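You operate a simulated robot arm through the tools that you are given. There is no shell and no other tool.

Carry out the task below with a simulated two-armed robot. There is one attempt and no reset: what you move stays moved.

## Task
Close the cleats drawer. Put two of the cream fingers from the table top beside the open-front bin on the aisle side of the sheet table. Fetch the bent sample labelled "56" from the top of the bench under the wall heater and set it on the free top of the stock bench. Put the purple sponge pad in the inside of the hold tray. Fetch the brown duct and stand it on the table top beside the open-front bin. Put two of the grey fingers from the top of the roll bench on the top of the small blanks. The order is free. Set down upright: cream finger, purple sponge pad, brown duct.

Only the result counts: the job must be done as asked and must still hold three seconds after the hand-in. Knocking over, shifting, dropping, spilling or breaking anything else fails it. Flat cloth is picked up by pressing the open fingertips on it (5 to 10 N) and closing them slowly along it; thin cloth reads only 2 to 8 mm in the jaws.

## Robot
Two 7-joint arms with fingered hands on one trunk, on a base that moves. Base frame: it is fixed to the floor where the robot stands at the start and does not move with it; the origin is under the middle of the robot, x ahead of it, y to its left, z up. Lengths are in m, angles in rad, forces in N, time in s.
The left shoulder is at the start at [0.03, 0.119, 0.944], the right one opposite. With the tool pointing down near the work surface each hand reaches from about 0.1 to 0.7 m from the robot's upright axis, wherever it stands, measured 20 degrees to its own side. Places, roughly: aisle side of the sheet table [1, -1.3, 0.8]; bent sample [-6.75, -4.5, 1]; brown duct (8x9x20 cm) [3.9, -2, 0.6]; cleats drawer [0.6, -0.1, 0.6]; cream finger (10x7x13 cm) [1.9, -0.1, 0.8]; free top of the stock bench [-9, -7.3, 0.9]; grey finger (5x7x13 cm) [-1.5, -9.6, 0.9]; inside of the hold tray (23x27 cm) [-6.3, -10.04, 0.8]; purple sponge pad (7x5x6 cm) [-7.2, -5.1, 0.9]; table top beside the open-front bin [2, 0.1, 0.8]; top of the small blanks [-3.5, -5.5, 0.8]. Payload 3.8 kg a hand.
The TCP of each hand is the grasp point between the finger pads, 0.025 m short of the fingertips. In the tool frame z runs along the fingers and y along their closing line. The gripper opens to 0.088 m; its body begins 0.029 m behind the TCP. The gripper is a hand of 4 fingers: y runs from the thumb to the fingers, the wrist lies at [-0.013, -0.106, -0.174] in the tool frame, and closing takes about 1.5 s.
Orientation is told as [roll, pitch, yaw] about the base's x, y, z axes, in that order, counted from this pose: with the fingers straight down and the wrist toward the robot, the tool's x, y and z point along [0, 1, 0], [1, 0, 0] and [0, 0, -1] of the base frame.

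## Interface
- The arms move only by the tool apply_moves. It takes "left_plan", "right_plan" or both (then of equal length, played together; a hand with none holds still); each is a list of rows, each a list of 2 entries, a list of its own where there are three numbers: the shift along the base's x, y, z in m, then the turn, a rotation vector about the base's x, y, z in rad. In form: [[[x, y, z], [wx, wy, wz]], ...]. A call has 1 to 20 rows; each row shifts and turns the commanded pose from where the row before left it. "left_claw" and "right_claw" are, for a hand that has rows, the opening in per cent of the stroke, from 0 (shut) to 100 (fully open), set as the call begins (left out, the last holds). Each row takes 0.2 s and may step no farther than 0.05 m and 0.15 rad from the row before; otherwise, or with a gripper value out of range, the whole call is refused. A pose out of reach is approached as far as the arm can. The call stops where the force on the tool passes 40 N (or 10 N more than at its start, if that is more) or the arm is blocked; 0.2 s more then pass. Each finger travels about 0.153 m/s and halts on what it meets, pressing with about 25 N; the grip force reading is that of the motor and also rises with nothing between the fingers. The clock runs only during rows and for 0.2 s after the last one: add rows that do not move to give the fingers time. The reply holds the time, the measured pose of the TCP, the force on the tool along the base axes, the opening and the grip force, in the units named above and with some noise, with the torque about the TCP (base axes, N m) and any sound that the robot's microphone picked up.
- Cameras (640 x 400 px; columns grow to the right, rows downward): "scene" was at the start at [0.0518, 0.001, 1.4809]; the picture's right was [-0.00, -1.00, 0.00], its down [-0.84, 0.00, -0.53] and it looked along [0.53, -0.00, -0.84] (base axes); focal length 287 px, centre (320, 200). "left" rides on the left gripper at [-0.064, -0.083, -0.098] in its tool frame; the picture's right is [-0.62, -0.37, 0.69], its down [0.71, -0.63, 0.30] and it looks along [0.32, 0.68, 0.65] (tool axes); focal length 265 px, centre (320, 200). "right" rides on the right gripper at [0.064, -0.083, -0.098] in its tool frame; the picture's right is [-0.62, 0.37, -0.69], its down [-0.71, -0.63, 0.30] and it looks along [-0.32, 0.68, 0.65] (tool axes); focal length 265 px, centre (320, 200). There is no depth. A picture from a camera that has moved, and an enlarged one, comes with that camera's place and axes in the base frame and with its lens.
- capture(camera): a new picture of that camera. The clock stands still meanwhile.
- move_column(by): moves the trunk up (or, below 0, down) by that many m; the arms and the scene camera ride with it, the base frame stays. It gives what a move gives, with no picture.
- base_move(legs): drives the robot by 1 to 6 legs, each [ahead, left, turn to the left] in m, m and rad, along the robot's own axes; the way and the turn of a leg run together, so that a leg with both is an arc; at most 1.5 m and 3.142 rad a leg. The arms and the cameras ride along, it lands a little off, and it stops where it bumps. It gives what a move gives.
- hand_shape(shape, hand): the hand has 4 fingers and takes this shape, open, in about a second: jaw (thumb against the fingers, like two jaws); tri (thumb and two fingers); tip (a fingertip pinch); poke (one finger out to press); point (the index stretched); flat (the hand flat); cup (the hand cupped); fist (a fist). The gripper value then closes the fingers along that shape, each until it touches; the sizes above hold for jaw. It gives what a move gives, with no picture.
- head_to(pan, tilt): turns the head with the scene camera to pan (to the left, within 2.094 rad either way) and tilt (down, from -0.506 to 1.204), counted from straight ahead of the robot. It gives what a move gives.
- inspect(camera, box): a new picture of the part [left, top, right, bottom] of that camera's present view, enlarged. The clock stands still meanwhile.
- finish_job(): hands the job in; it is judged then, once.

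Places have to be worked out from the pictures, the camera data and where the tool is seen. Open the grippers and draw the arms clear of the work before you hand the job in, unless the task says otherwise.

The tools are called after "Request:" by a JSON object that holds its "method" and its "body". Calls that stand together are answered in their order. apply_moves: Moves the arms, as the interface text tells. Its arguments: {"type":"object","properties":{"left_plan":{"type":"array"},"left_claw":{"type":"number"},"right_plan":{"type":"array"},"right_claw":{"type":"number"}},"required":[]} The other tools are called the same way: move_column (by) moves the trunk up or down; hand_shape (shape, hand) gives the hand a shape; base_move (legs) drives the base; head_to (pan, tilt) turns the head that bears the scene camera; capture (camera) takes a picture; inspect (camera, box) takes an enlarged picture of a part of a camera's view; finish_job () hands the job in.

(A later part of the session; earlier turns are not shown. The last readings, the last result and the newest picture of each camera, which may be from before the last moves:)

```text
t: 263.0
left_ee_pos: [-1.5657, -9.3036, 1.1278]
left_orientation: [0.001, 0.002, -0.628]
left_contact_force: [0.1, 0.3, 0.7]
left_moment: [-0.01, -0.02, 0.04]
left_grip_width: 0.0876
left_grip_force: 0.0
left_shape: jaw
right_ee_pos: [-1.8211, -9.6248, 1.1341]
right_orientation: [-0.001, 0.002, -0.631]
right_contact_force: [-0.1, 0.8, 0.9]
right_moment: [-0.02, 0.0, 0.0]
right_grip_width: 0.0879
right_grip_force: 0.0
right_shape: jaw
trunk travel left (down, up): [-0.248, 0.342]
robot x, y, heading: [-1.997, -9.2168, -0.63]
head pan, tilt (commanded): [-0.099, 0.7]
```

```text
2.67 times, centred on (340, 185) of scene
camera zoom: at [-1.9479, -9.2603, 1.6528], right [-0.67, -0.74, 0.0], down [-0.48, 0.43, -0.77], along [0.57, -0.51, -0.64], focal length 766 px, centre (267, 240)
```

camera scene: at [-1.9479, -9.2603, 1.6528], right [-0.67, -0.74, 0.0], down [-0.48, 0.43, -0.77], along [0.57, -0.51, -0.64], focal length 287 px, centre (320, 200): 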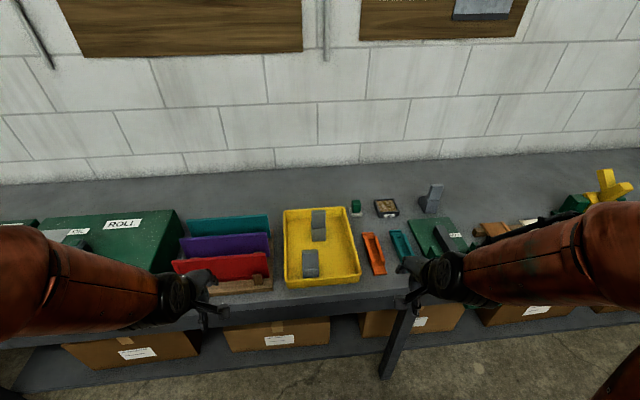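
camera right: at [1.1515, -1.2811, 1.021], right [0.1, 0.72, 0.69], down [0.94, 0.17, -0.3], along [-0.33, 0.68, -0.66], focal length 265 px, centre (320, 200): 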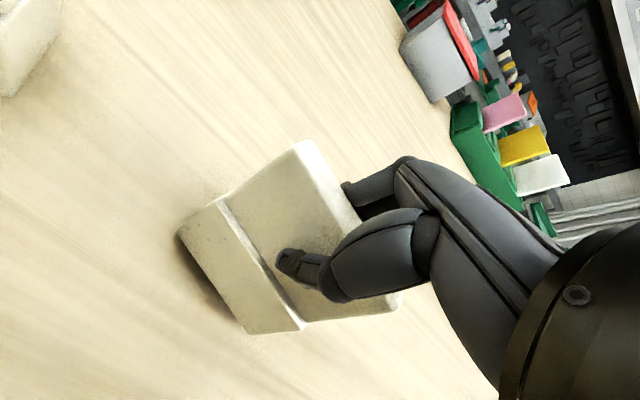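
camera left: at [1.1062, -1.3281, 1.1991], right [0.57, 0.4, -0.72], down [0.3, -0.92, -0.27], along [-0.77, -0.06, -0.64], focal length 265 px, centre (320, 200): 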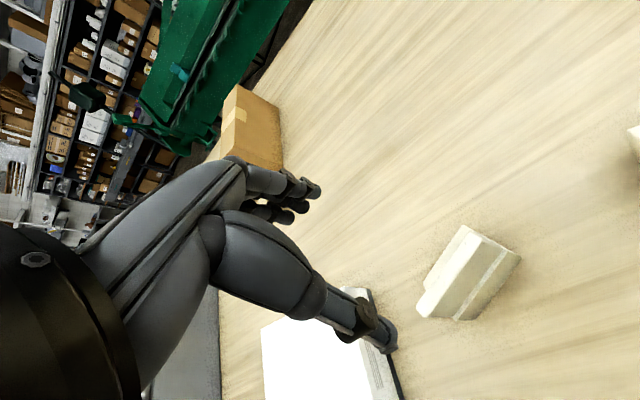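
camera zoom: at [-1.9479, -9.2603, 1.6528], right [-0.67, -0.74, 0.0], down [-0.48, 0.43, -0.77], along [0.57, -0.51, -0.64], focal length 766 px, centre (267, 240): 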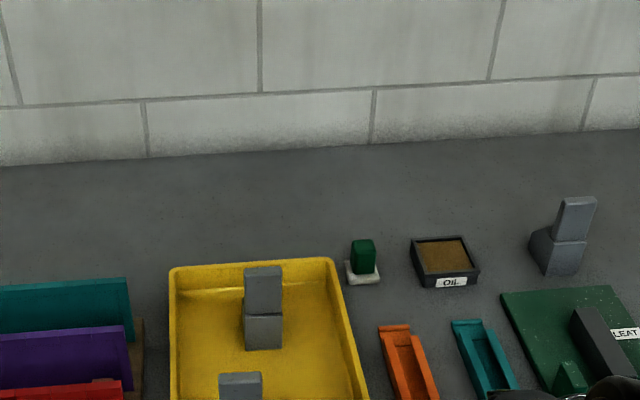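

G1 and G2 stand inside the yellow tray at about (-1.51,-9.62) and (-1.41,-9.74); G1 matches the listed place. I move up so both are centred ahead of me and within reach.

Request:
{"method": "base_move", "body": {"legs": [[0.14, -0.05, 0.002]]}}

Request:
{"method": "head_to", "body": {"pan": 0.0, "tilt": 0.9}}

Request:
{"method": "inspect", "body": {"camera": "scene", "box": [240, 130, 440, 255]}}

Request:
{"method": "capture", "body": {"camera": "left"}}

Request:
{"method": "capture", "body": {"camera": "right"}}

```text
t: 264.4
left_ee_pos: [-1.4817, -9.4269, 1.1291]
left_orientation: [0.0, 0.002, -0.627]
left_contact_force: [0.1, -1.1, 0.2]
left_moment: [0.04, 0.0, 0.0]
left_grip_width: 0.0879
left_grip_force: 0.1
left_shape: jaw
right_ee_pos: [-1.7366, -9.7499, 1.1337]
right_orientation: [0.001, 0.006, -0.628]
right_contact_force: [0.4, -0.5, -0.7]
right_moment: [0.0, 0.01, -0.03]
right_grip_width: 0.0875
right_grip_force: 0.0
right_shape: jaw
trunk travel left (down, up): [-0.248, 0.342]
robot x, y, heading: [-1.9123, -9.3402, -0.63]
head pan, tilt (commanded): [-0.099, 0.7]
```

```text
t: 265.1
left_ee_pos: [-1.483, -9.4256, 1.1281]
left_orientation: [0.001, 0.001, -0.625]
left_contact_force: [-0.6, 0.0, 0.0]
left_moment: [-0.02, 0.0, 0.02]
left_grip_width: 0.0877
left_grip_force: 0.0
left_shape: jaw
right_ee_pos: [-1.7372, -9.7488, 1.1344]
right_orientation: [0.002, 0.003, -0.629]
right_contact_force: [-0.9, -0.5, -0.2]
right_moment: [0.01, -0.01, 0.02]
right_grip_width: 0.0875
right_grip_force: 0.1
right_shape: jaw
trunk travel left (down, up): [-0.248, 0.342]
robot x, y, heading: [-1.9112, -9.3361, -0.634]
head pan, tilt (commanded): [0.0, 0.901]
```

```text
3.20 times, centred on (340, 192) of scene
camera zoom: at [-1.8671, -9.3713, 1.6366], right [-0.59, -0.81, 0.0], down [-0.63, 0.46, -0.62], along [0.5, -0.37, -0.78], focal length 919 px, centre (256, 224)
```

zoom: 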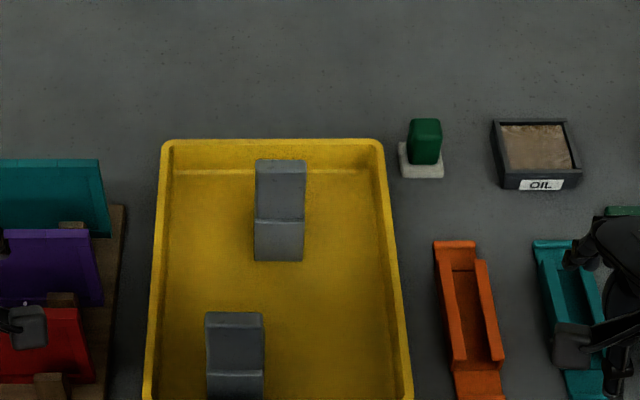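

```text
taken
camera left: at [-1.5876, -9.4278, 1.2268], right [-0.66, -0.29, -0.69], down [-0.09, 0.95, -0.3], along [0.74, -0.14, -0.65], focal length 265 px, centre (320, 200)
```

left: 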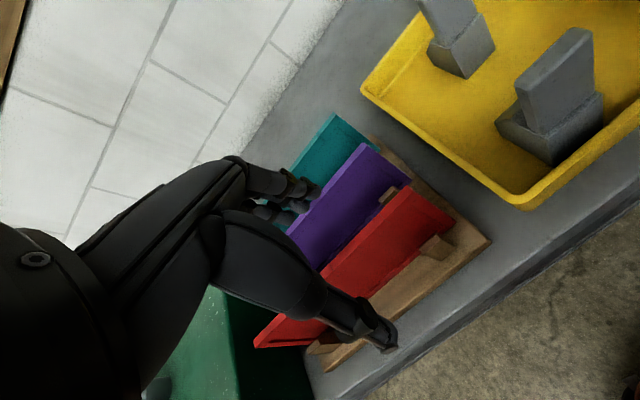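

```text
taken
camera right: at [-1.7671, -9.6483, 1.2324], right [-0.07, -0.72, 0.69], down [-0.93, -0.21, -0.3], along [0.36, -0.66, -0.66], focal length 265 px, centre (320, 200)
```

right: 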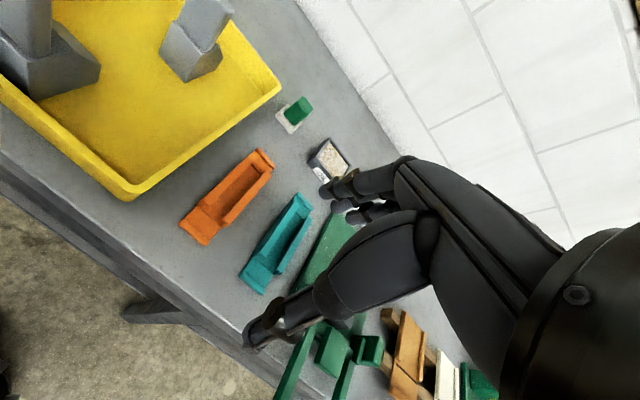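

I zoom the hand cameras on G1/G2 for triangulation.

Request:
{"method": "inspect", "body": {"camera": "left", "box": [400, 0, 640, 200]}}

Request:
{"method": "inspect", "body": {"camera": "right", "box": [0, 0, 290, 200]}}

Request:
{"method": "inspect", "body": {"camera": "scene", "box": [260, 170, 400, 290]}}

```text
2.00 times, centred on (520, 100) of left
camera zoom: at [-1.5876, -9.4278, 1.2268], right [-0.66, -0.29, -0.69], down [-0.09, 0.95, -0.3], along [0.74, -0.14, -0.65], focal length 531 px, centre (-80, 400)
```

zoom: 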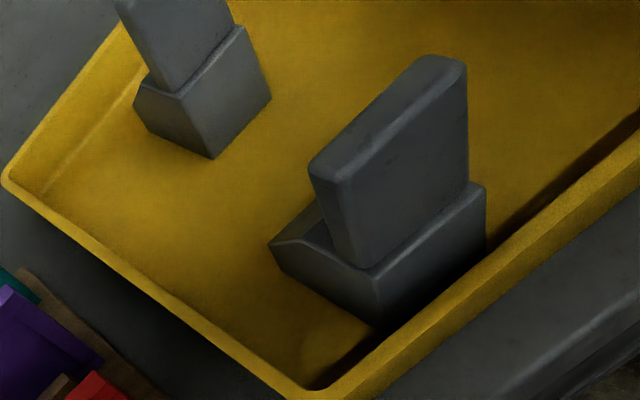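

```text
2.00 times, centred on (145, 100) of right
camera zoom: at [-1.7671, -9.6483, 1.2324], right [-0.07, -0.72, 0.69], down [-0.93, -0.21, -0.3], along [0.36, -0.66, -0.66], focal length 531 px, centre (670, 400)
```

zoom: 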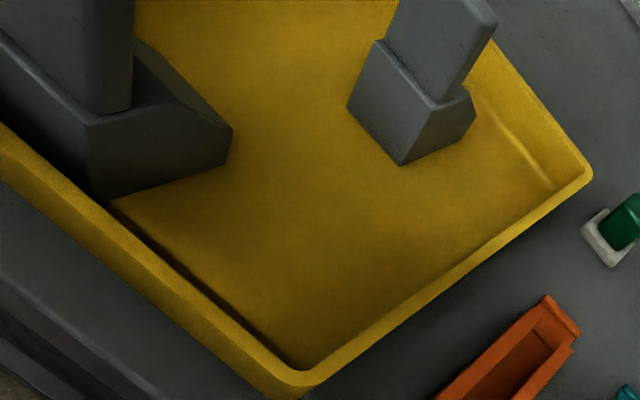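

```text
3.33 times, centred on (330, 230) of scene
camera zoom: at [-1.8671, -9.3713, 1.6366], right [-0.59, -0.81, 0.0], down [-0.63, 0.46, -0.62], along [0.5, -0.37, -0.78], focal length 957 px, centre (287, 100)
```

zoom: 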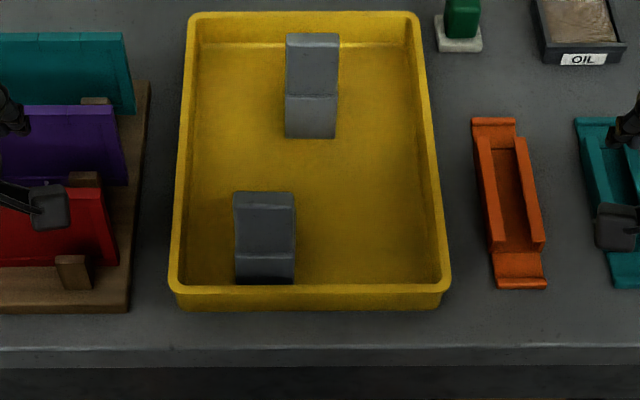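

G1's tab top triangulates to (-1.551,-9.585,1.04), G2's to (-1.443,-9.711,1.04). I bring the left hand over G1 at a hover height.

Request:
{"method": "apply_moves", "body": {"left_claw": 100, "left_plan": [[[-0.0171, -0.0398, 0], [0, 0, 0]], [[-0.0171, -0.0398, 0], [0, 0, 0]], [[-0.0171, -0.0398, 0], [0, 0, -0.02]], [[-0.0171, -0.0398, 0], [0, 0, -0.02]], [[0, 0, 0], [0, 0, 0]]]}}

Request:
{"method": "capture", "body": {"camera": "left"}}

Request:
{"method": "capture", "body": {"camera": "scene"}}

```text
t: 266.3
left_ee_pos: [-1.5511, -9.5841, 1.1273]
left_orientation: [-0.002, 0.002, -0.665]
left_contact_force: [1.1, 0.0, 0.7]
left_moment: [0.0, -0.01, 0.03]
left_grip_width: 0.088
left_grip_force: 0.1
left_shape: jaw
right_ee_pos: [-1.7359, -9.7466, 1.1348]
right_orientation: [0.001, 0.004, -0.63]
right_contact_force: [0.5, 0.1, -0.4]
right_moment: [-0.03, -0.02, 0.0]
right_grip_width: 0.0876
right_grip_force: 0.0
right_shape: jaw
trunk travel left (down, up): [-0.248, 0.342]
robot x, y, heading: [-1.9138, -9.3414, -0.632]
head pan, tilt (commanded): [0.0, 0.901]
```

```text
taken
camera left: at [-1.6559, -9.5822, 1.2271], right [-0.67, -0.26, -0.69], down [-0.05, 0.95, -0.3], along [0.74, -0.17, -0.66], focal length 265 px, centre (320, 200)
```

left: 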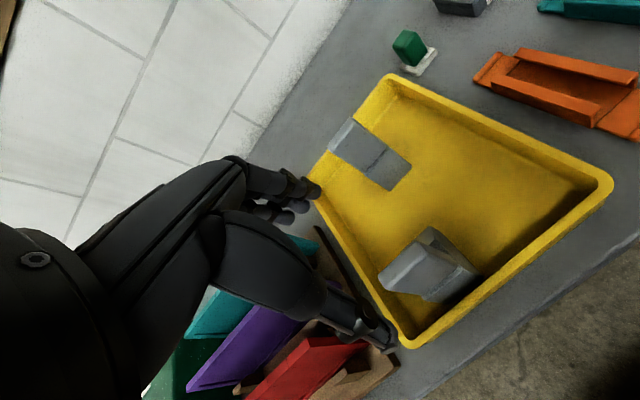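

```text
taken
camera scene: at [-1.8662, -9.3704, 1.6366], right [-0.59, -0.81, 0.0], down [-0.63, 0.46, -0.62], along [0.5, -0.37, -0.78], focal length 287 px, centre (320, 200)
```

scene: 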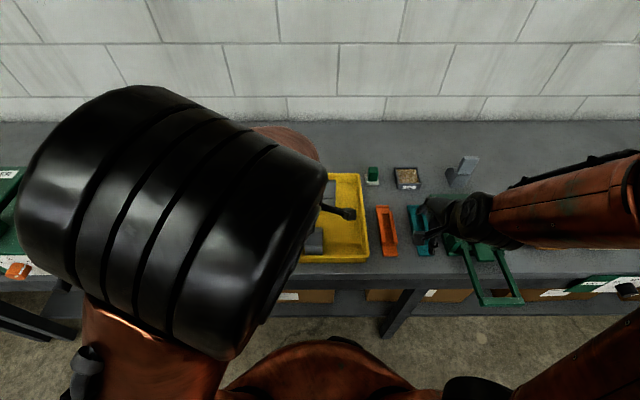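

Request:
{"method": "inspect", "body": {"camera": "left", "box": [340, 200, 500, 320]}}

```text
3.33 times, centred on (420, 260) of left
camera zoom: at [-1.6559, -9.5822, 1.2271], right [-0.67, -0.26, -0.69], down [-0.05, 0.95, -0.3], along [0.74, -0.17, -0.66], focal length 885 px, centre (-13, 0)
```

zoom: 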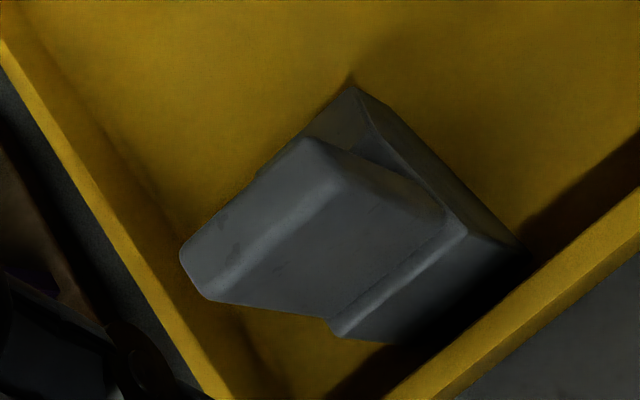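

The tab centre matches the TCP within 3 mm. I descend to z≈1.02 and close the left hand.

Request:
{"method": "apply_moves", "body": {"left_plan": [[[0, 0, -0.035], [0, 0, 0.03]], [[0, 0, -0.035], [0, 0, 0]], [[-0.001, -0.001, -0.037], [0, 0, 0]], [[0, 0, 0], [0, 0, 0]]]}}

Request:
{"method": "capture", "body": {"camera": "left"}}

```text
t: 267.3
left_ee_pos: [-1.5526, -9.584, 1.021]
left_orientation: [0.0, 0.003, -0.637]
left_contact_force: [-0.3, -0.9, -0.8]
left_moment: [-0.01, 0.03, -0.03]
left_grip_width: 0.0876
left_grip_force: 0.1
left_shape: jaw
right_ee_pos: [-1.7382, -9.7483, 1.1362]
right_orientation: [-0.001, 0.004, -0.631]
right_contact_force: [0.3, -0.5, -0.1]
right_moment: [0.02, 0.05, 0.0]
right_grip_width: 0.0876
right_grip_force: 0.1
right_shape: jaw
trunk travel left (down, up): [-0.248, 0.342]
robot x, y, heading: [-1.9146, -9.3405, -0.634]
head pan, tilt (commanded): [0.0, 0.901]
```

```text
taken
camera left: at [-1.6573, -9.5862, 1.1198], right [-0.67, -0.28, -0.69], down [-0.08, 0.95, -0.3], along [0.74, -0.15, -0.65], focal length 265 px, centre (320, 200)
```

left: 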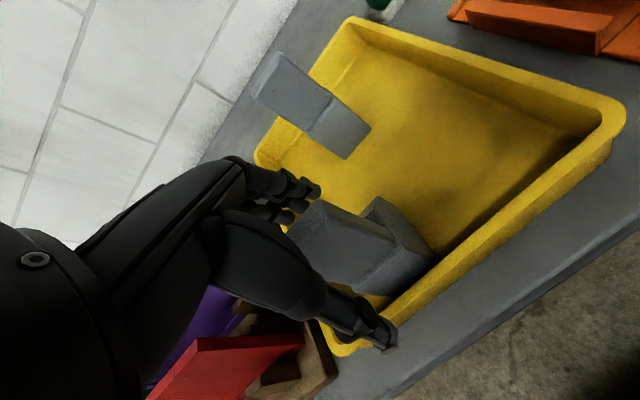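

Request:
{"method": "apply_moves", "body": {"left_claw": 0, "left_plan": [[[0, 0, 0], [0, 0, 0]], [[0, 0, 0], [0, 0, 0]], [[0, 0, 0], [0, 0, 0]], [[0, 0, 0], [0, 0, 0]], [[0, 0, 0], [0, 0, 0]], [[0, 0, 0], [0, 0, 0]], [[0, 0, 0], [0, 0, 0]], [[0, 0, 0], [0, 0, 0]]]}}

Request:
{"method": "apply_moves", "body": {"left_plan": [[[0, 0, 0.03], [0, 0, 0]], [[0, 0, 0.04], [0, 0, 0]], [[0, 0, 0.045], [0, 0, 0]], [[0, 0, 0.045], [0, 0, 0]], [[0, 0, 0.02], [0, 0, 0]]]}}

Request:
{"method": "capture", "body": {"camera": "left"}}

```text
t: 269.1
left_ee_pos: [-1.5508, -9.5847, 1.0206]
left_orientation: [0.0, 0.002, -0.636]
left_contact_force: [-0.7, -0.3, 0.2]
left_moment: [0.0, 0.0, 0.01]
left_grip_width: 0.0099
left_grip_force: 24.9
left_shape: jaw
right_ee_pos: [-1.7375, -9.7473, 1.1346]
right_orientation: [-0.001, 0.003, -0.629]
right_contact_force: [0.3, 0.4, -0.3]
right_moment: [0.02, 0.01, 0.03]
right_grip_width: 0.0877
right_grip_force: 0.0
right_shape: jaw
trunk travel left (down, up): [-0.248, 0.342]
robot x, y, heading: [-1.9124, -9.3385, -0.635]
head pan, tilt (commanded): [0.0, 0.901]
```

```text
t: 270.3
left_ee_pos: [-1.5518, -9.5853, 1.2027]
left_orientation: [0.0, 0.002, -0.637]
left_contact_force: [0.4, 0.1, -1.7]
left_moment: [0.02, 0.05, 0.01]
left_grip_width: 0.0101
left_grip_force: 25.4
left_shape: jaw
right_ee_pos: [-1.7367, -9.7485, 1.1344]
right_orientation: [0.001, 0.003, -0.631]
right_contact_force: [-1.0, 0.2, -0.2]
right_moment: [0.0, -0.01, 0.02]
right_grip_width: 0.0878
right_grip_force: 0.1
right_shape: jaw
trunk travel left (down, up): [-0.248, 0.342]
robot x, y, heading: [-1.9121, -9.3424, -0.633]
head pan, tilt (commanded): [0.0, 0.901]
```

```text
taken
camera left: at [-1.6567, -9.5866, 1.3002], right [-0.67, -0.28, -0.69], down [-0.08, 0.95, -0.3], along [0.74, -0.15, -0.66], focal length 265 px, centre (320, 200)
```

left: 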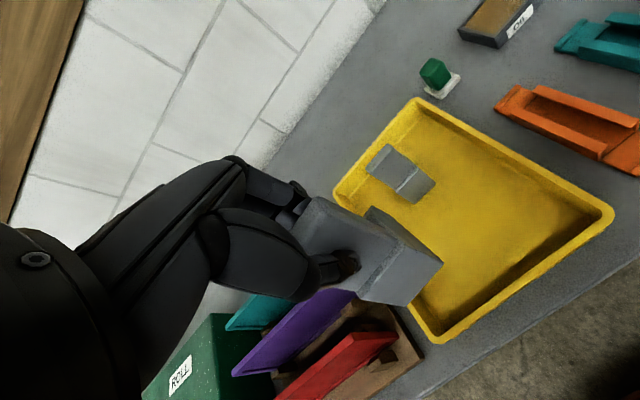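

G1 is held. I raise the trunk 0.1, swing G1 aside to the left, and bring the right hand over G2.

Request:
{"method": "move_column", "body": {"by": 0.1}}

Request:
{"method": "apply_moves", "body": {"left_plan": [[[0.028, 0.0384, 0], [0, 0, 0]], [[0.028, 0.0384, 0], [0, 0, 0]], [[0.028, 0.0384, 0], [0, 0, 0]], [[0.028, 0.0384, 0], [0, 0, 0]], [[0, 0, 0], [0, 0, 0]], [[0, 0, 0], [0, 0, 0]], [[0, 0, 0], [0, 0, 0]], [[0, 0, 0], [0, 0, 0]]], "right_plan": [[[0, 0, 0], [0, 0, 0]], [[0.0419, 0.0054, -0.012], [0, 0, 0]], [[0.0419, 0.0054, -0.012], [0, 0, 0]], [[0.0419, 0.0054, -0.012], [0, 0, 0]], [[0.0419, 0.0054, -0.012], [0, 0, 0]], [[0.0419, 0.0054, -0.012], [0, 0, 0]], [[0.0419, 0.0054, -0.012], [0, 0, 0]], [[0.0419, 0.0054, -0.012], [0, 0, 0]]]}}

Request:
{"method": "capture", "body": {"camera": "right"}}

Request:
{"method": "capture", "body": {"camera": "scene"}}

```text
t: 271.6
left_ee_pos: [-1.5512, -9.586, 1.3005]
left_orientation: [0.001, 0.001, -0.637]
left_contact_force: [0.2, -0.6, -1.1]
left_moment: [0.0, 0.0, -0.01]
left_grip_width: 0.0098
left_grip_force: 25.4
left_shape: jaw
right_ee_pos: [-1.7374, -9.7481, 1.234]
right_orientation: [0.001, 0.004, -0.631]
right_contact_force: [0.3, 0.2, 0.4]
right_moment: [-0.02, -0.01, 0.02]
right_grip_width: 0.0877
right_grip_force: 0.0
right_shape: jaw
trunk travel left (down, up): [-0.348, 0.242]
robot x, y, heading: [-1.9131, -9.3413, -0.633]
head pan, tilt (commanded): [0.0, 0.901]
```

```text
t: 273.4
left_ee_pos: [-1.4377, -9.4316, 1.3007]
left_orientation: [-0.003, 0.002, -0.639]
left_contact_force: [-0.2, -0.5, -2.3]
left_moment: [0.02, 0.03, -0.01]
left_grip_width: 0.0097
left_grip_force: 25.1
left_shape: jaw
right_ee_pos: [-1.444, -9.7099, 1.151]
right_orientation: [0.002, 0.006, -0.629]
right_contact_force: [0.7, 0.2, -0.3]
right_moment: [0.02, -0.02, -0.02]
right_grip_width: 0.0879
right_grip_force: 0.2
right_shape: jaw
trunk travel left (down, up): [-0.348, 0.242]
robot x, y, heading: [-1.9145, -9.3384, -0.632]
head pan, tilt (commanded): [0.0, 0.901]
```

```text
taken
camera right: at [-1.4721, -9.6101, 1.2484], right [-0.06, -0.72, 0.69], down [-0.93, -0.21, -0.3], along [0.36, -0.66, -0.66], focal length 265 px, centre (320, 200)
```

right: 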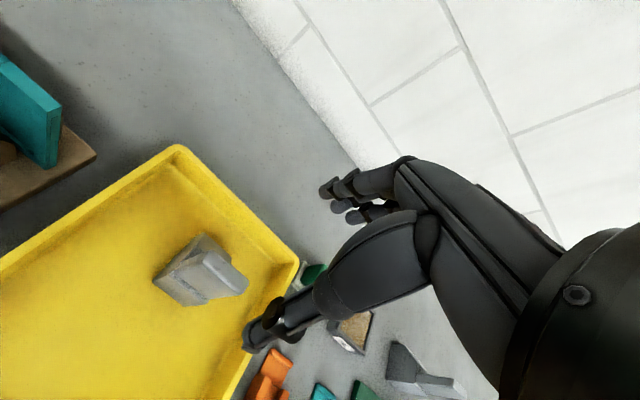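

```text
taken
camera scene: at [-1.865, -9.3717, 1.7365], right [-0.59, -0.81, 0.0], down [-0.63, 0.46, -0.62], along [0.5, -0.37, -0.78], focal length 287 px, centre (320, 200)
```

scene: 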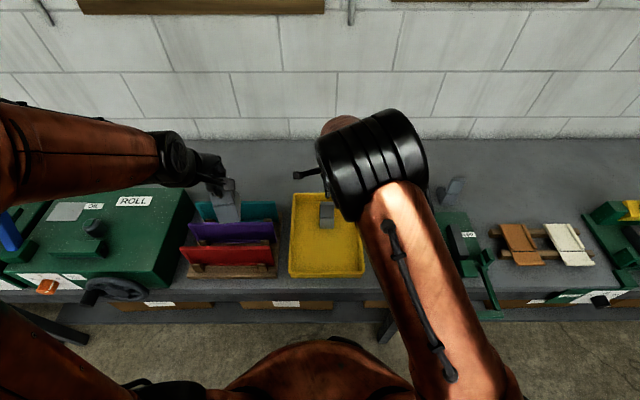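

Request:
{"method": "inspect", "body": {"camera": "right", "box": [130, 210, 290, 330]}}

```text
3.33 times, centred on (210, 270) of right
camera zoom: at [-1.4721, -9.6101, 1.2484], right [-0.06, -0.72, 0.69], down [-0.93, -0.21, -0.3], along [0.36, -0.66, -0.66], focal length 885 px, centre (687, -33)
```

zoom: 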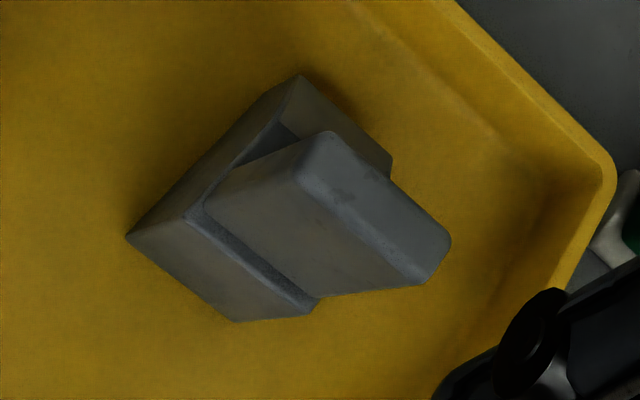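

The tab is right under the TCP. I descend to z≈1.02 and close the right hand.

Request:
{"method": "apply_moves", "body": {"right_plan": [[[0, 0, -0.04], [0, 0, 0]], [[0, 0, -0.04], [0, 0, 0]], [[0, 0, -0.03], [0, 0, 0]], [[0, 0, -0.021], [0, 0, 0]], [[0, 0, 0], [0, 0, 0]]]}}

Request:
{"method": "capture", "body": {"camera": "right"}}

```text
t: 274.6
left_ee_pos: [-1.4388, -9.432, 1.3012]
left_orientation: [0.0, 0.001, -0.635]
left_contact_force: [0.3, -0.6, -1.9]
left_moment: [-0.01, 0.03, -0.01]
left_grip_width: 0.0099
left_grip_force: 25.6
left_shape: jaw
right_ee_pos: [-1.4442, -9.7102, 1.0184]
right_orientation: [-0.001, 0.003, -0.631]
right_contact_force: [-0.8, 0.5, 0.6]
right_moment: [0.02, 0.0, -0.02]
right_grip_width: 0.0877
right_grip_force: 0.1
right_shape: jaw
trunk travel left (down, up): [-0.348, 0.242]
robot x, y, heading: [-1.9131, -9.3403, -0.626]
head pan, tilt (commanded): [0.0, 0.901]
```

```text
taken
camera right: at [-1.4735, -9.6106, 1.1171], right [-0.07, -0.72, 0.69], down [-0.93, -0.21, -0.3], along [0.36, -0.66, -0.66], focal length 265 px, centre (320, 200)
```

right: 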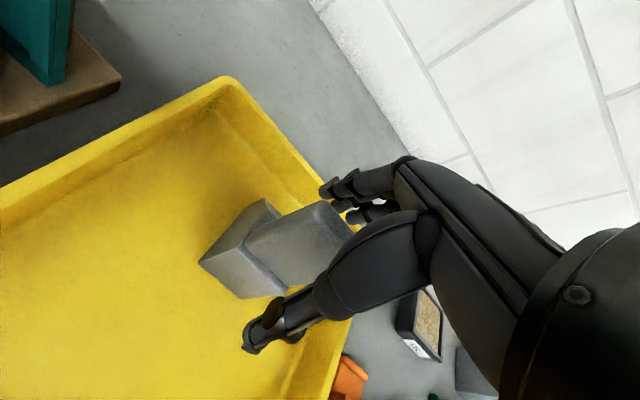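

Request:
{"method": "apply_moves", "body": {"right_claw": 0, "right_plan": [[[0, 0, 0], [0, 0, 0]], [[0, 0, 0], [0, 0, 0]], [[0, 0, 0], [0, 0, 0]], [[0, 0, 0], [0, 0, 0]], [[0, 0, 0], [0, 0, 0]], [[0, 0, 0], [0, 0, 0]], [[0, 0, 0], [0, 0, 0]], [[0, 0, 0], [0, 0, 0]]]}}

Request:
{"method": "apply_moves", "body": {"right_plan": [[[0, 0, 0.03], [0, 0, 0]], [[0, 0, 0.04], [0, 0, 0]], [[0, 0, 0.045], [0, 0, 0]], [[0, 0, 0.045], [0, 0, 0]], [[-0.02, 0.0145, 0.03], [0, 0, 0]], [[-0.0364, 0.0265, 0.01], [0, 0, 0]], [[-0.0364, 0.0265, 0.01], [0, 0, 0]]]}}

Request:
{"method": "capture", "body": {"camera": "right"}}

Request:
{"method": "capture", "body": {"camera": "scene"}}

```text
t: 276.4
left_ee_pos: [-1.4394, -9.4322, 1.3014]
left_orientation: [-0.001, 0.002, -0.636]
left_contact_force: [-0.8, -0.4, -2.6]
left_moment: [0.0, 0.0, -0.02]
left_grip_width: 0.0099
left_grip_force: 25.4
left_shape: jaw
right_ee_pos: [-1.4434, -9.71, 1.0192]
right_orientation: [0.001, 0.004, -0.631]
right_contact_force: [0.3, 0.6, -1.0]
right_moment: [-0.02, 0.0, 0.02]
right_grip_width: 0.0092
right_grip_force: 25.1
right_shape: jaw
trunk travel left (down, up): [-0.348, 0.242]
robot x, y, heading: [-1.9117, -9.3393, -0.629]
head pan, tilt (commanded): [0.0, 0.901]
```

```text
t: 278.0
left_ee_pos: [-1.4393, -9.4304, 1.3022]
left_orientation: [0.0, 0.0, -0.637]
left_contact_force: [-0.8, 0.4, -2.3]
left_moment: [0.03, 0.0, -0.01]
left_grip_width: 0.0096
left_grip_force: 25.0
left_shape: jaw
right_ee_pos: [-1.5386, -9.6406, 1.2301]
right_orientation: [0.002, 0.003, -0.631]
right_contact_force: [0.5, -0.3, -1.8]
right_moment: [0.02, -0.01, 0.01]
right_grip_width: 0.0094
right_grip_force: 24.6
right_shape: jaw
trunk travel left (down, up): [-0.348, 0.242]
robot x, y, heading: [-1.9125, -9.337, -0.629]
head pan, tilt (commanded): [0.0, 0.901]
```

```text
taken
camera right: at [-1.5677, -9.5413, 1.3266], right [-0.07, -0.72, 0.69], down [-0.93, -0.21, -0.3], along [0.36, -0.66, -0.66], focal length 265 px, centre (320, 200)
```

right: 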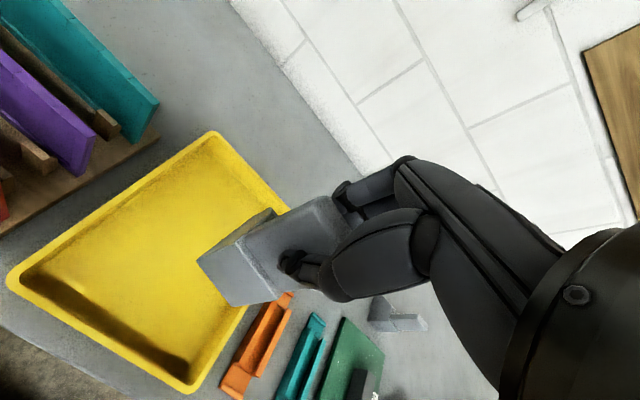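

```text
taken
camera scene: at [-1.8682, -9.3701, 1.7366], right [-0.59, -0.81, 0.0], down [-0.63, 0.46, -0.62], along [0.5, -0.37, -0.78], focal length 287 px, centre (320, 200)
```

scene: 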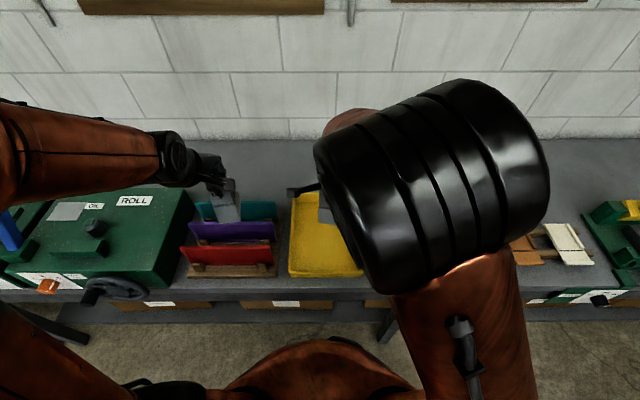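

Both grey fingers are held. I back out from the bench, then turn to look at the middle tables and find the "small blanks" near (-3.5,-5.5).

Request:
{"method": "base_move", "body": {"legs": [[-1.35, 0, 0], [0, 0, 1.571]]}}

Request:
{"method": "head_to", "body": {"pan": 0.6, "tilt": 0.45}}

Request:
{"method": "capture", "body": {"camera": "scene"}}

Request:
{"method": "head_to", "body": {"pan": 1.2, "tilt": 0.5}}

Request:
{"method": "capture", "body": {"camera": "scene"}}

```text
t: 288.6
left_ee_pos: [-2.9077, -8.0645, 1.3027]
left_orientation: [0.001, 0.002, 0.921]
left_contact_force: [0.3, -0.2, -1.6]
left_moment: [-0.03, 0.01, -0.01]
left_grip_width: 0.0097
left_grip_force: 25.2
left_shape: jaw
right_ee_pos: [-2.6996, -8.166, 1.2293]
right_orientation: [0.0, 0.003, 0.927]
right_contact_force: [0.3, 0.3, -2.4]
right_moment: [-0.03, -0.02, 0.01]
right_grip_width: 0.0093
right_grip_force: 24.5
right_shape: jaw
trunk travel left (down, up): [-0.348, 0.242]
robot x, y, heading: [-3.0067, -8.5409, 0.926]
head pan, tilt (commanded): [0.0, 0.901]
```

```text
t: 289.6
left_ee_pos: [-2.9078, -8.0661, 1.3017]
left_orientation: [0.0, 0.001, 0.922]
left_contact_force: [-0.5, -0.6, -2.1]
left_moment: [-0.03, 0.01, 0.0]
left_grip_width: 0.0097
left_grip_force: 24.6
left_shape: jaw
right_ee_pos: [-2.699, -8.1654, 1.2283]
right_orientation: [0.0, 0.003, 0.928]
right_contact_force: [-0.1, 0.9, -2.0]
right_moment: [-0.03, 0.02, 0.0]
right_grip_width: 0.0095
right_grip_force: 24.9
right_shape: jaw
trunk travel left (down, up): [-0.348, 0.242]
robot x, y, heading: [-3.0046, -8.537, 0.924]
head pan, tilt (commanded): [0.6, 0.45]
```

```text
taken
camera scene: at [-3.0122, -8.4613, 1.7748], right [1.0, -0.05, 0.0], down [-0.02, -0.44, -0.9], along [0.04, 0.9, -0.44], focal length 287 px, centre (320, 200)
```

scene: 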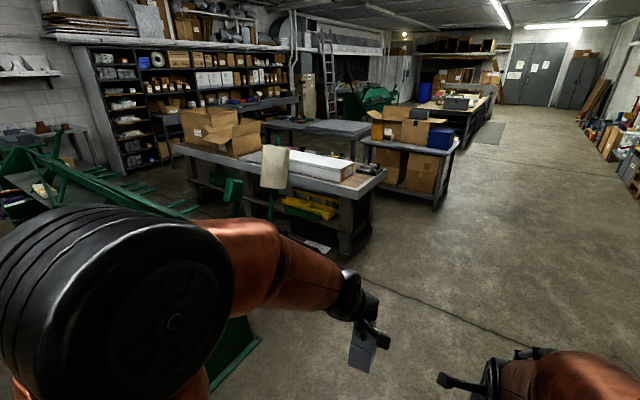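

```text
t: 290.6
left_ee_pos: [-2.9076, -8.0653, 1.3024]
left_orientation: [0.0, 0.002, 0.92]
left_contact_force: [0.3, 0.3, -2.5]
left_moment: [-0.05, -0.01, 0.01]
left_grip_width: 0.0095
left_grip_force: 25.0
left_shape: jaw
right_ee_pos: [-2.6985, -8.1667, 1.2274]
right_orientation: [0.0, 0.003, 0.926]
right_contact_force: [0.1, -1.1, -2.5]
right_moment: [0.01, 0.01, 0.03]
right_grip_width: 0.0093
right_grip_force: 24.9
right_shape: jaw
trunk travel left (down, up): [-0.348, 0.242]
robot x, y, heading: [-3.0095, -8.5383, 0.927]
head pan, tilt (commanded): [1.201, 0.499]
```

```text
taken
camera scene: at [-3.0643, -8.4756, 1.7704], right [0.85, 0.53, 0.0], down [0.25, -0.41, -0.88], along [-0.46, 0.75, -0.48], focal length 287 px, centre (320, 200)
```

scene: 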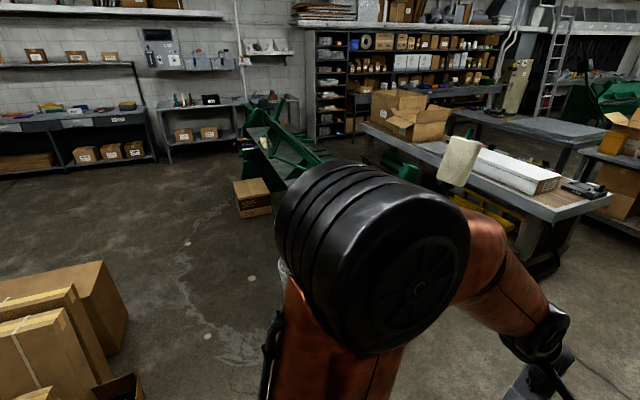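

The "small blanks" look like the grey slab at the far end of the long white-topped box (about n≈0.45, u≈-6.5 on the wooden table). The gap on its near (+u) side is about 0.9 m wide and free of the brake's bars, so I go that way: first along the lane.

Request:
{"method": "base_move", "body": {"legs": [[1.5, 0, 0.015], [1.5, 0, 0]]}}

Request:
{"method": "head_to", "body": {"pan": 1.57, "tilt": 0.5}}

Request:
{"method": "capture", "body": {"camera": "scene"}}

Request:
{"method": "head_to", "body": {"pan": 2.09, "tilt": 0.5}}

Request:
{"method": "capture", "body": {"camera": "scene"}}

```text
t: 305.1
left_ee_pos: [-1.136, -5.6437, 1.3009]
left_orientation: [0.0, 0.001, 0.936]
left_contact_force: [0.7, -0.1, -2.1]
left_moment: [-0.04, 0.03, 0.03]
left_grip_width: 0.0095
left_grip_force: 25.3
left_shape: jaw
right_ee_pos: [-0.9263, -5.7408, 1.2279]
right_orientation: [0.0, 0.005, 0.942]
right_contact_force: [0.1, -0.7, -2.1]
right_moment: [0.01, 0.04, 0.02]
right_grip_width: 0.0095
right_grip_force: 24.7
right_shape: jaw
trunk travel left (down, up): [-0.348, 0.242]
robot x, y, heading: [-1.2273, -6.1142, 0.938]
head pan, tilt (commanded): [1.201, 0.499]
```

```text
t: 305.9
left_ee_pos: [-1.1377, -5.6429, 1.3018]
left_orientation: [0.001, 0.003, 0.935]
left_contact_force: [0.5, 0.0, -1.7]
left_moment: [-0.01, 0.03, -0.01]
left_grip_width: 0.0097
left_grip_force: 24.9
left_shape: jaw
right_ee_pos: [-0.9254, -5.7399, 1.2276]
right_orientation: [0.001, 0.003, 0.942]
right_contact_force: [-0.4, -0.4, -2.4]
right_moment: [-0.01, 0.02, -0.01]
right_grip_width: 0.0092
right_grip_force: 24.9
right_shape: jaw
trunk travel left (down, up): [-0.348, 0.242]
robot x, y, heading: [-1.2259, -6.1179, 0.94]
head pan, tilt (commanded): [1.571, 0.499]
```

```text
taken
camera scene: at [-1.3105, -6.0793, 1.7704], right [0.59, 0.81, 0.0], down [0.39, -0.28, -0.88], along [-0.71, 0.52, -0.48], focal length 287 px, centre (320, 200)
```

scene: 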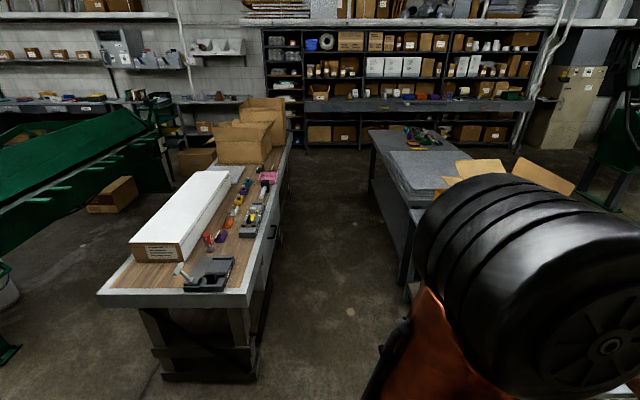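

```text
t: 306.9
left_ee_pos: [-1.1358, -5.644, 1.3022]
left_orientation: [0.0, 0.003, 0.936]
left_contact_force: [-0.3, -0.3, -2.3]
left_moment: [-0.04, 0.01, 0.01]
left_grip_width: 0.0098
left_grip_force: 25.3
left_shape: jaw
right_ee_pos: [-0.9259, -5.741, 1.2282]
right_orientation: [-0.001, 0.005, 0.943]
right_contact_force: [0.6, -0.8, -2.3]
right_moment: [-0.03, 0.0, 0.05]
right_grip_width: 0.0094
right_grip_force: 25.0
right_shape: jaw
trunk travel left (down, up): [-0.348, 0.242]
robot x, y, heading: [-1.2294, -6.1205, 0.94]
head pan, tilt (commanded): [2.089, 0.499]
```

```text
taken
camera scene: at [-1.3274, -6.1226, 1.7704], right [0.11, 0.99, 0.0], down [0.48, -0.05, -0.88], along [-0.87, 0.1, -0.48], focal length 287 px, centre (320, 200)
```

scene: 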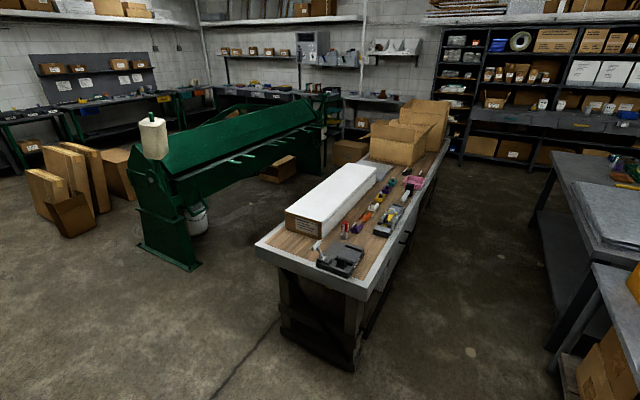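

I zoom on the area at the far end of the white-topped box to see the small blanks.

Request:
{"method": "inspect", "body": {"camera": "scene", "box": [290, 120, 450, 220]}}

Request:
{"method": "head_to", "body": {"pan": 1.57, "tilt": 0.5}}

Request:
{"method": "inspect", "body": {"camera": "scene", "box": [90, 120, 300, 260]}}

```text
4.00 times, centred on (370, 170) of scene
camera zoom: at [-1.3274, -6.1226, 1.7704], right [0.11, 0.99, 0.0], down [0.48, -0.05, -0.88], along [-0.87, 0.1, -0.48], focal length 1148 px, centre (120, 320)
```

zoom: 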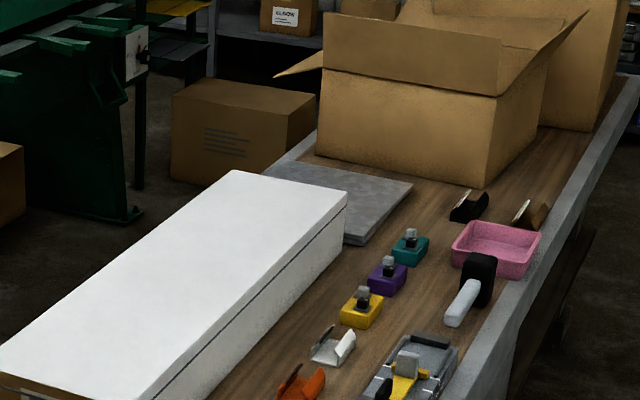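

```text
t: 307.8
left_ee_pos: [-1.1362, -5.6447, 1.3018]
left_orientation: [0.0, 0.001, 0.936]
left_contact_force: [0.0, 0.0, -2.1]
left_moment: [-0.01, 0.0, -0.03]
left_grip_width: 0.0097
left_grip_force: 25.6
left_shape: jaw
right_ee_pos: [-0.9261, -5.7408, 1.2287]
right_orientation: [0.0, 0.003, 0.942]
right_contact_force: [0.3, 0.2, -1.5]
right_moment: [-0.03, 0.02, 0.01]
right_grip_width: 0.0095
right_grip_force: 24.7
right_shape: jaw
trunk travel left (down, up): [-0.348, 0.242]
robot x, y, heading: [-1.2258, -6.1176, 0.939]
head pan, tilt (commanded): [1.571, 0.499]
```

```text
2.86 times, centred on (195, 190) of scene
camera zoom: at [-1.3106, -6.0794, 1.7704], right [0.59, 0.81, 0.0], down [0.39, -0.28, -0.88], along [-0.71, 0.52, -0.48], focal length 820 px, centre (677, 229)
```

zoom: 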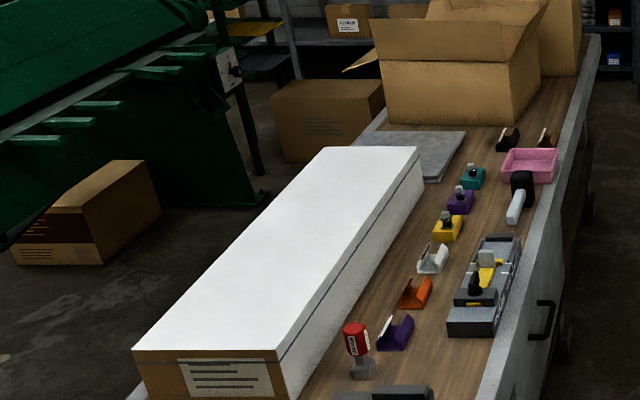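

The small blanks are the thin grey stack between the white-topped box and the open carton, about n 0.24–0.57, u -6.64…-6.32, top z≈0.84; the table's -u edge is right beside it, so the -u side gives better reach. I go back along the lane and look into that corridor.

Request:
{"method": "move_column", "body": {"by": 0.06}}

Request:
{"method": "base_move", "body": {"legs": [[-1.39, 0, 0.003]]}}

Request:
{"method": "head_to", "body": {"pan": 1.4, "tilt": 0.55}}

Request:
{"method": "capture", "body": {"camera": "scene"}}

```text
t: 308.8
left_ee_pos: [-1.1375, -5.643, 1.3615]
left_orientation: [-0.001, 0.003, 0.934]
left_contact_force: [0.5, 0.0, -1.5]
left_moment: [-0.01, 0.0, 0.02]
left_grip_width: 0.0096
left_grip_force: 25.0
left_shape: jaw
right_ee_pos: [-0.9246, -5.7392, 1.2881]
right_orientation: [0.0, 0.004, 0.941]
right_contact_force: [-0.2, -0.2, -1.6]
right_moment: [-0.04, 0.03, -0.01]
right_grip_width: 0.0093
right_grip_force: 24.5
right_shape: jaw
trunk travel left (down, up): [-0.408, 0.182]
robot x, y, heading: [-1.2261, -6.119, 0.937]
head pan, tilt (commanded): [1.571, 0.499]
```

```text
t: 315.7
left_ee_pos: [-1.9549, -6.7651, 1.3626]
left_orientation: [0.0, 0.001, 0.931]
left_contact_force: [1.1, 0.3, -1.3]
left_moment: [-0.02, 0.03, -0.03]
left_grip_width: 0.0096
left_grip_force: 24.7
left_shape: jaw
right_ee_pos: [-1.7456, -6.8623, 1.2876]
right_orientation: [0.001, 0.004, 0.938]
right_contact_force: [0.2, -0.6, -2.1]
right_moment: [-0.06, 0.02, 0.0]
right_grip_width: 0.0096
right_grip_force: 25.1
right_shape: jaw
trunk travel left (down, up): [-0.408, 0.182]
robot x, y, heading: [-2.0493, -7.2425, 0.933]
head pan, tilt (commanded): [1.571, 0.499]
```

```text
t: 316.4
left_ee_pos: [-1.9565, -6.7646, 1.361]
left_orientation: [-0.001, 0.001, 0.932]
left_contact_force: [0.1, 0.5, -1.2]
left_moment: [-0.02, -0.02, -0.01]
left_grip_width: 0.0095
left_grip_force: 25.2
left_shape: jaw
right_ee_pos: [-1.746, -6.8631, 1.2886]
right_orientation: [0.0, 0.006, 0.938]
right_contact_force: [-0.9, 0.4, -2.7]
right_moment: [-0.01, -0.01, -0.03]
right_grip_width: 0.0092
right_grip_force: 24.9
right_shape: jaw
trunk travel left (down, up): [-0.408, 0.182]
robot x, y, heading: [-2.0465, -7.2399, 0.94]
head pan, tilt (commanded): [1.4, 0.55]
```

```text
taken
camera scene: at [-2.1206, -7.1895, 1.8258], right [0.72, 0.69, 0.0], down [0.36, -0.38, -0.85], along [-0.59, 0.61, -0.52], focal length 287 px, centre (320, 200)
```

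scene: 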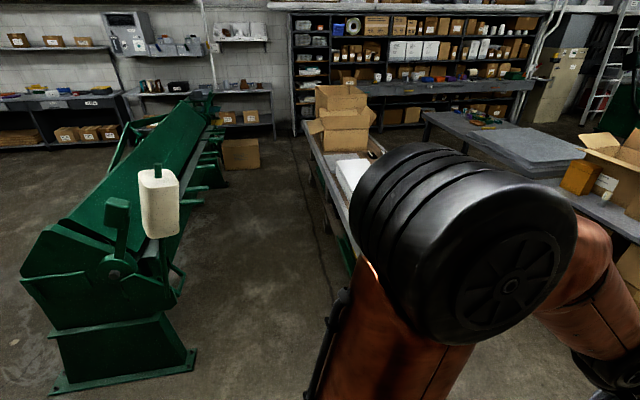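

The corridor between the brake (bars/shade to about u=-7.47) and the table edge (u≈-6.72) is ~0.75 m; I'm aligned near its middle. I strafe left in two parts, checking in between.

Request:
{"method": "base_move", "body": {"legs": [[-0.02, 1.1, 0]]}}

Request:
{"method": "head_to", "body": {"pan": 0.9, "tilt": 0.8}}

Request:
{"method": "capture", "body": {"camera": "scene"}}

Request:
{"method": "head_to", "body": {"pan": 2.0, "tilt": 0.8}}

Request:
{"method": "capture", "body": {"camera": "scene"}}

```text
t: 322.0
left_ee_pos: [-2.8321, -6.1321, 1.3622]
left_orientation: [0.0, 0.0, 0.916]
left_contact_force: [-0.2, -0.5, -1.6]
left_moment: [-0.03, 0.02, 0.02]
left_grip_width: 0.0095
left_grip_force: 25.0
left_shape: jaw
right_ee_pos: [-2.6227, -6.2315, 1.2896]
right_orientation: [0.001, 0.004, 0.923]
right_contact_force: [0.1, -0.2, -1.3]
right_moment: [-0.02, 0.02, 0.0]
right_grip_width: 0.0094
right_grip_force: 24.7
right_shape: jaw
trunk travel left (down, up): [-0.408, 0.182]
robot x, y, heading: [-2.9312, -6.6043, 0.924]
head pan, tilt (commanded): [1.4, 0.55]
```

```text
t: 323.0
left_ee_pos: [-2.8316, -6.1301, 1.3619]
left_orientation: [0.0, 0.001, 0.917]
left_contact_force: [0.0, 0.4, -1.2]
left_moment: [-0.03, 0.01, 0.0]
left_grip_width: 0.0099
left_grip_force: 25.0
left_shape: jaw
right_ee_pos: [-2.6231, -6.2333, 1.2881]
right_orientation: [0.0, 0.005, 0.924]
right_contact_force: [0.4, -0.5, -3.0]
right_moment: [-0.04, 0.02, -0.03]
right_grip_width: 0.0097
right_grip_force: 25.2
right_shape: jaw
trunk travel left (down, up): [-0.408, 0.182]
robot x, y, heading: [-2.9337, -6.6053, 0.919]
head pan, tilt (commanded): [0.901, 0.799]
```

```text
taken
camera scene: at [-2.9617, -6.541, 1.8045], right [0.97, 0.25, 0.0], down [0.18, -0.69, -0.7], along [-0.17, 0.68, -0.72], focal length 287 px, centre (320, 200)
```

scene: 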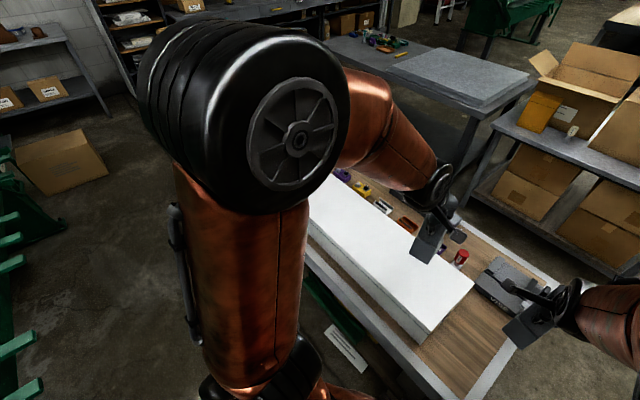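

```text
t: 324.3
left_ee_pos: [-2.8323, -6.1309, 1.3614]
left_orientation: [0.0, 0.001, 0.916]
left_contact_force: [-0.3, -0.3, -2.0]
left_moment: [-0.02, 0.03, 0.0]
left_grip_width: 0.0096
left_grip_force: 25.3
left_shape: jaw
right_ee_pos: [-2.6237, -6.2321, 1.288]
right_orientation: [-0.001, 0.004, 0.923]
right_contact_force: [0.2, 0.0, -1.8]
right_moment: [0.0, 0.01, 0.02]
right_grip_width: 0.0092
right_grip_force: 24.9
right_shape: jaw
trunk travel left (down, up): [-0.408, 0.182]
robot x, y, heading: [-2.9334, -6.6051, 0.925]
head pan, tilt (commanded): [2.0, 0.799]
```

```text
taken
camera scene: at [-3.0204, -6.6013, 1.8045], right [0.22, 0.98, 0.0], down [0.7, -0.16, -0.7], along [-0.68, 0.15, -0.72], focal length 287 px, centre (320, 200)
```

scene: 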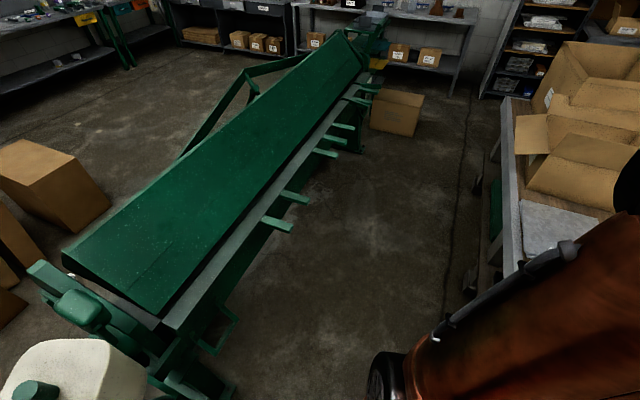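

Clear: bars end near u≈-7.55, table edge u≈-6.65. I straighten the heading and strafe the rest of the way to n≈0.45.

Request:
{"method": "base_move", "body": {"legs": [[0, 0, 0.02], [-0.01, 1.05, 0]]}}

Request:
{"method": "head_to", "body": {"pan": 0.0, "tilt": 0.95}}

Request:
{"method": "capture", "body": {"camera": "scene"}}

Request:
{"method": "capture", "body": {"camera": "left"}}

Request:
{"method": "capture", "body": {"camera": "right"}}

```text
t: 330.0
left_ee_pos: [-3.691, -5.5244, 1.3614]
left_orientation: [0.001, 0.001, 0.937]
left_contact_force: [0.1, 0.5, -2.2]
left_moment: [-0.03, 0.01, 0.01]
left_grip_width: 0.0098
left_grip_force: 25.2
left_shape: jaw
right_ee_pos: [-3.4781, -5.621, 1.289]
right_orientation: [0.0, 0.006, 0.943]
right_contact_force: [0.1, 0.3, -1.6]
right_moment: [-0.04, 0.02, -0.03]
right_grip_width: 0.0094
right_grip_force: 25.0
right_shape: jaw
trunk travel left (down, up): [-0.408, 0.182]
robot x, y, heading: [-3.7813, -6.0, 0.942]
head pan, tilt (commanded): [2.0, 0.799]
```

```text
t: 331.9
left_ee_pos: [-3.69, -5.5243, 1.3618]
left_orientation: [-0.001, 0.003, 0.938]
left_contact_force: [0.8, 0.2, -1.5]
left_moment: [0.01, 0.02, 0.0]
left_grip_width: 0.0096
left_grip_force: 24.6
left_shape: jaw
right_ee_pos: [-3.4793, -5.6225, 1.2879]
right_orientation: [0.002, 0.005, 0.944]
right_contact_force: [0.5, -0.9, -0.9]
right_moment: [0.0, 0.0, -0.04]
right_grip_width: 0.0095
right_grip_force: 25.3
right_shape: jaw
trunk travel left (down, up): [-0.408, 0.182]
robot x, y, heading: [-3.782, -5.9996, 0.941]
head pan, tilt (commanded): [0.0, 0.949]
```

```text
taken
camera scene: at [-3.7467, -5.9556, 1.7929], right [0.81, -0.59, 0.0], down [-0.48, -0.66, -0.58], along [0.34, 0.47, -0.81], focal length 287 px, centre (320, 200)
```

scene: 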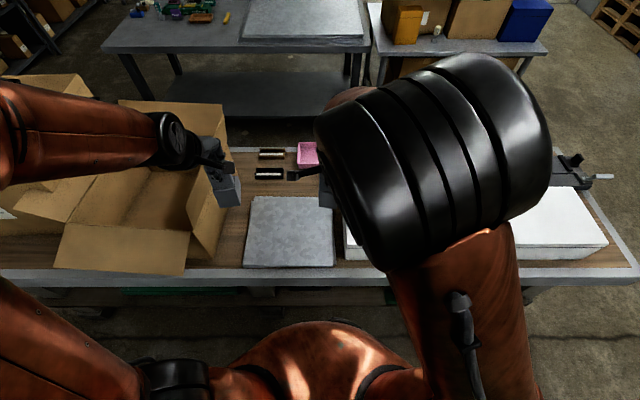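

```text
taken
camera left: at [-3.6871, -5.6292, 1.4604], right [0.28, -0.67, -0.69], down [-0.95, -0.08, -0.3], along [0.14, 0.74, -0.66], focal length 265 px, centre (320, 200)
```

left: 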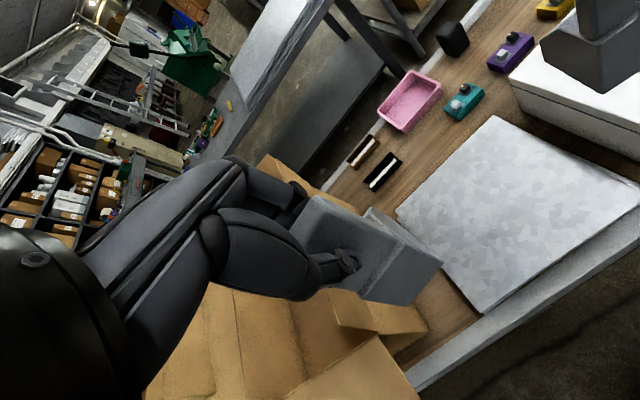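

```text
taken
camera right: at [-3.5797, -5.6523, 1.3858], right [0.72, -0.06, 0.69], down [0.21, -0.93, -0.3], along [0.66, 0.36, -0.66], focal length 265 px, centre (320, 200)
```

right: 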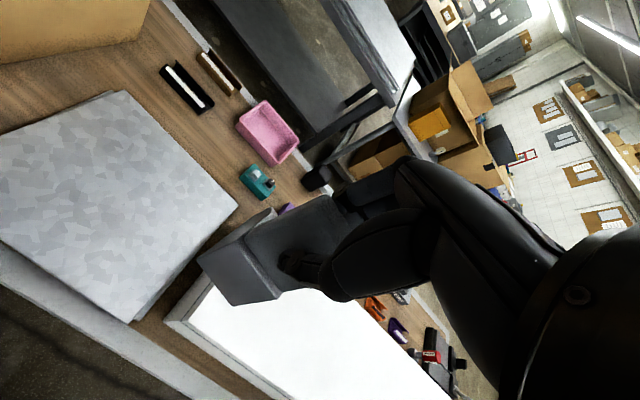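

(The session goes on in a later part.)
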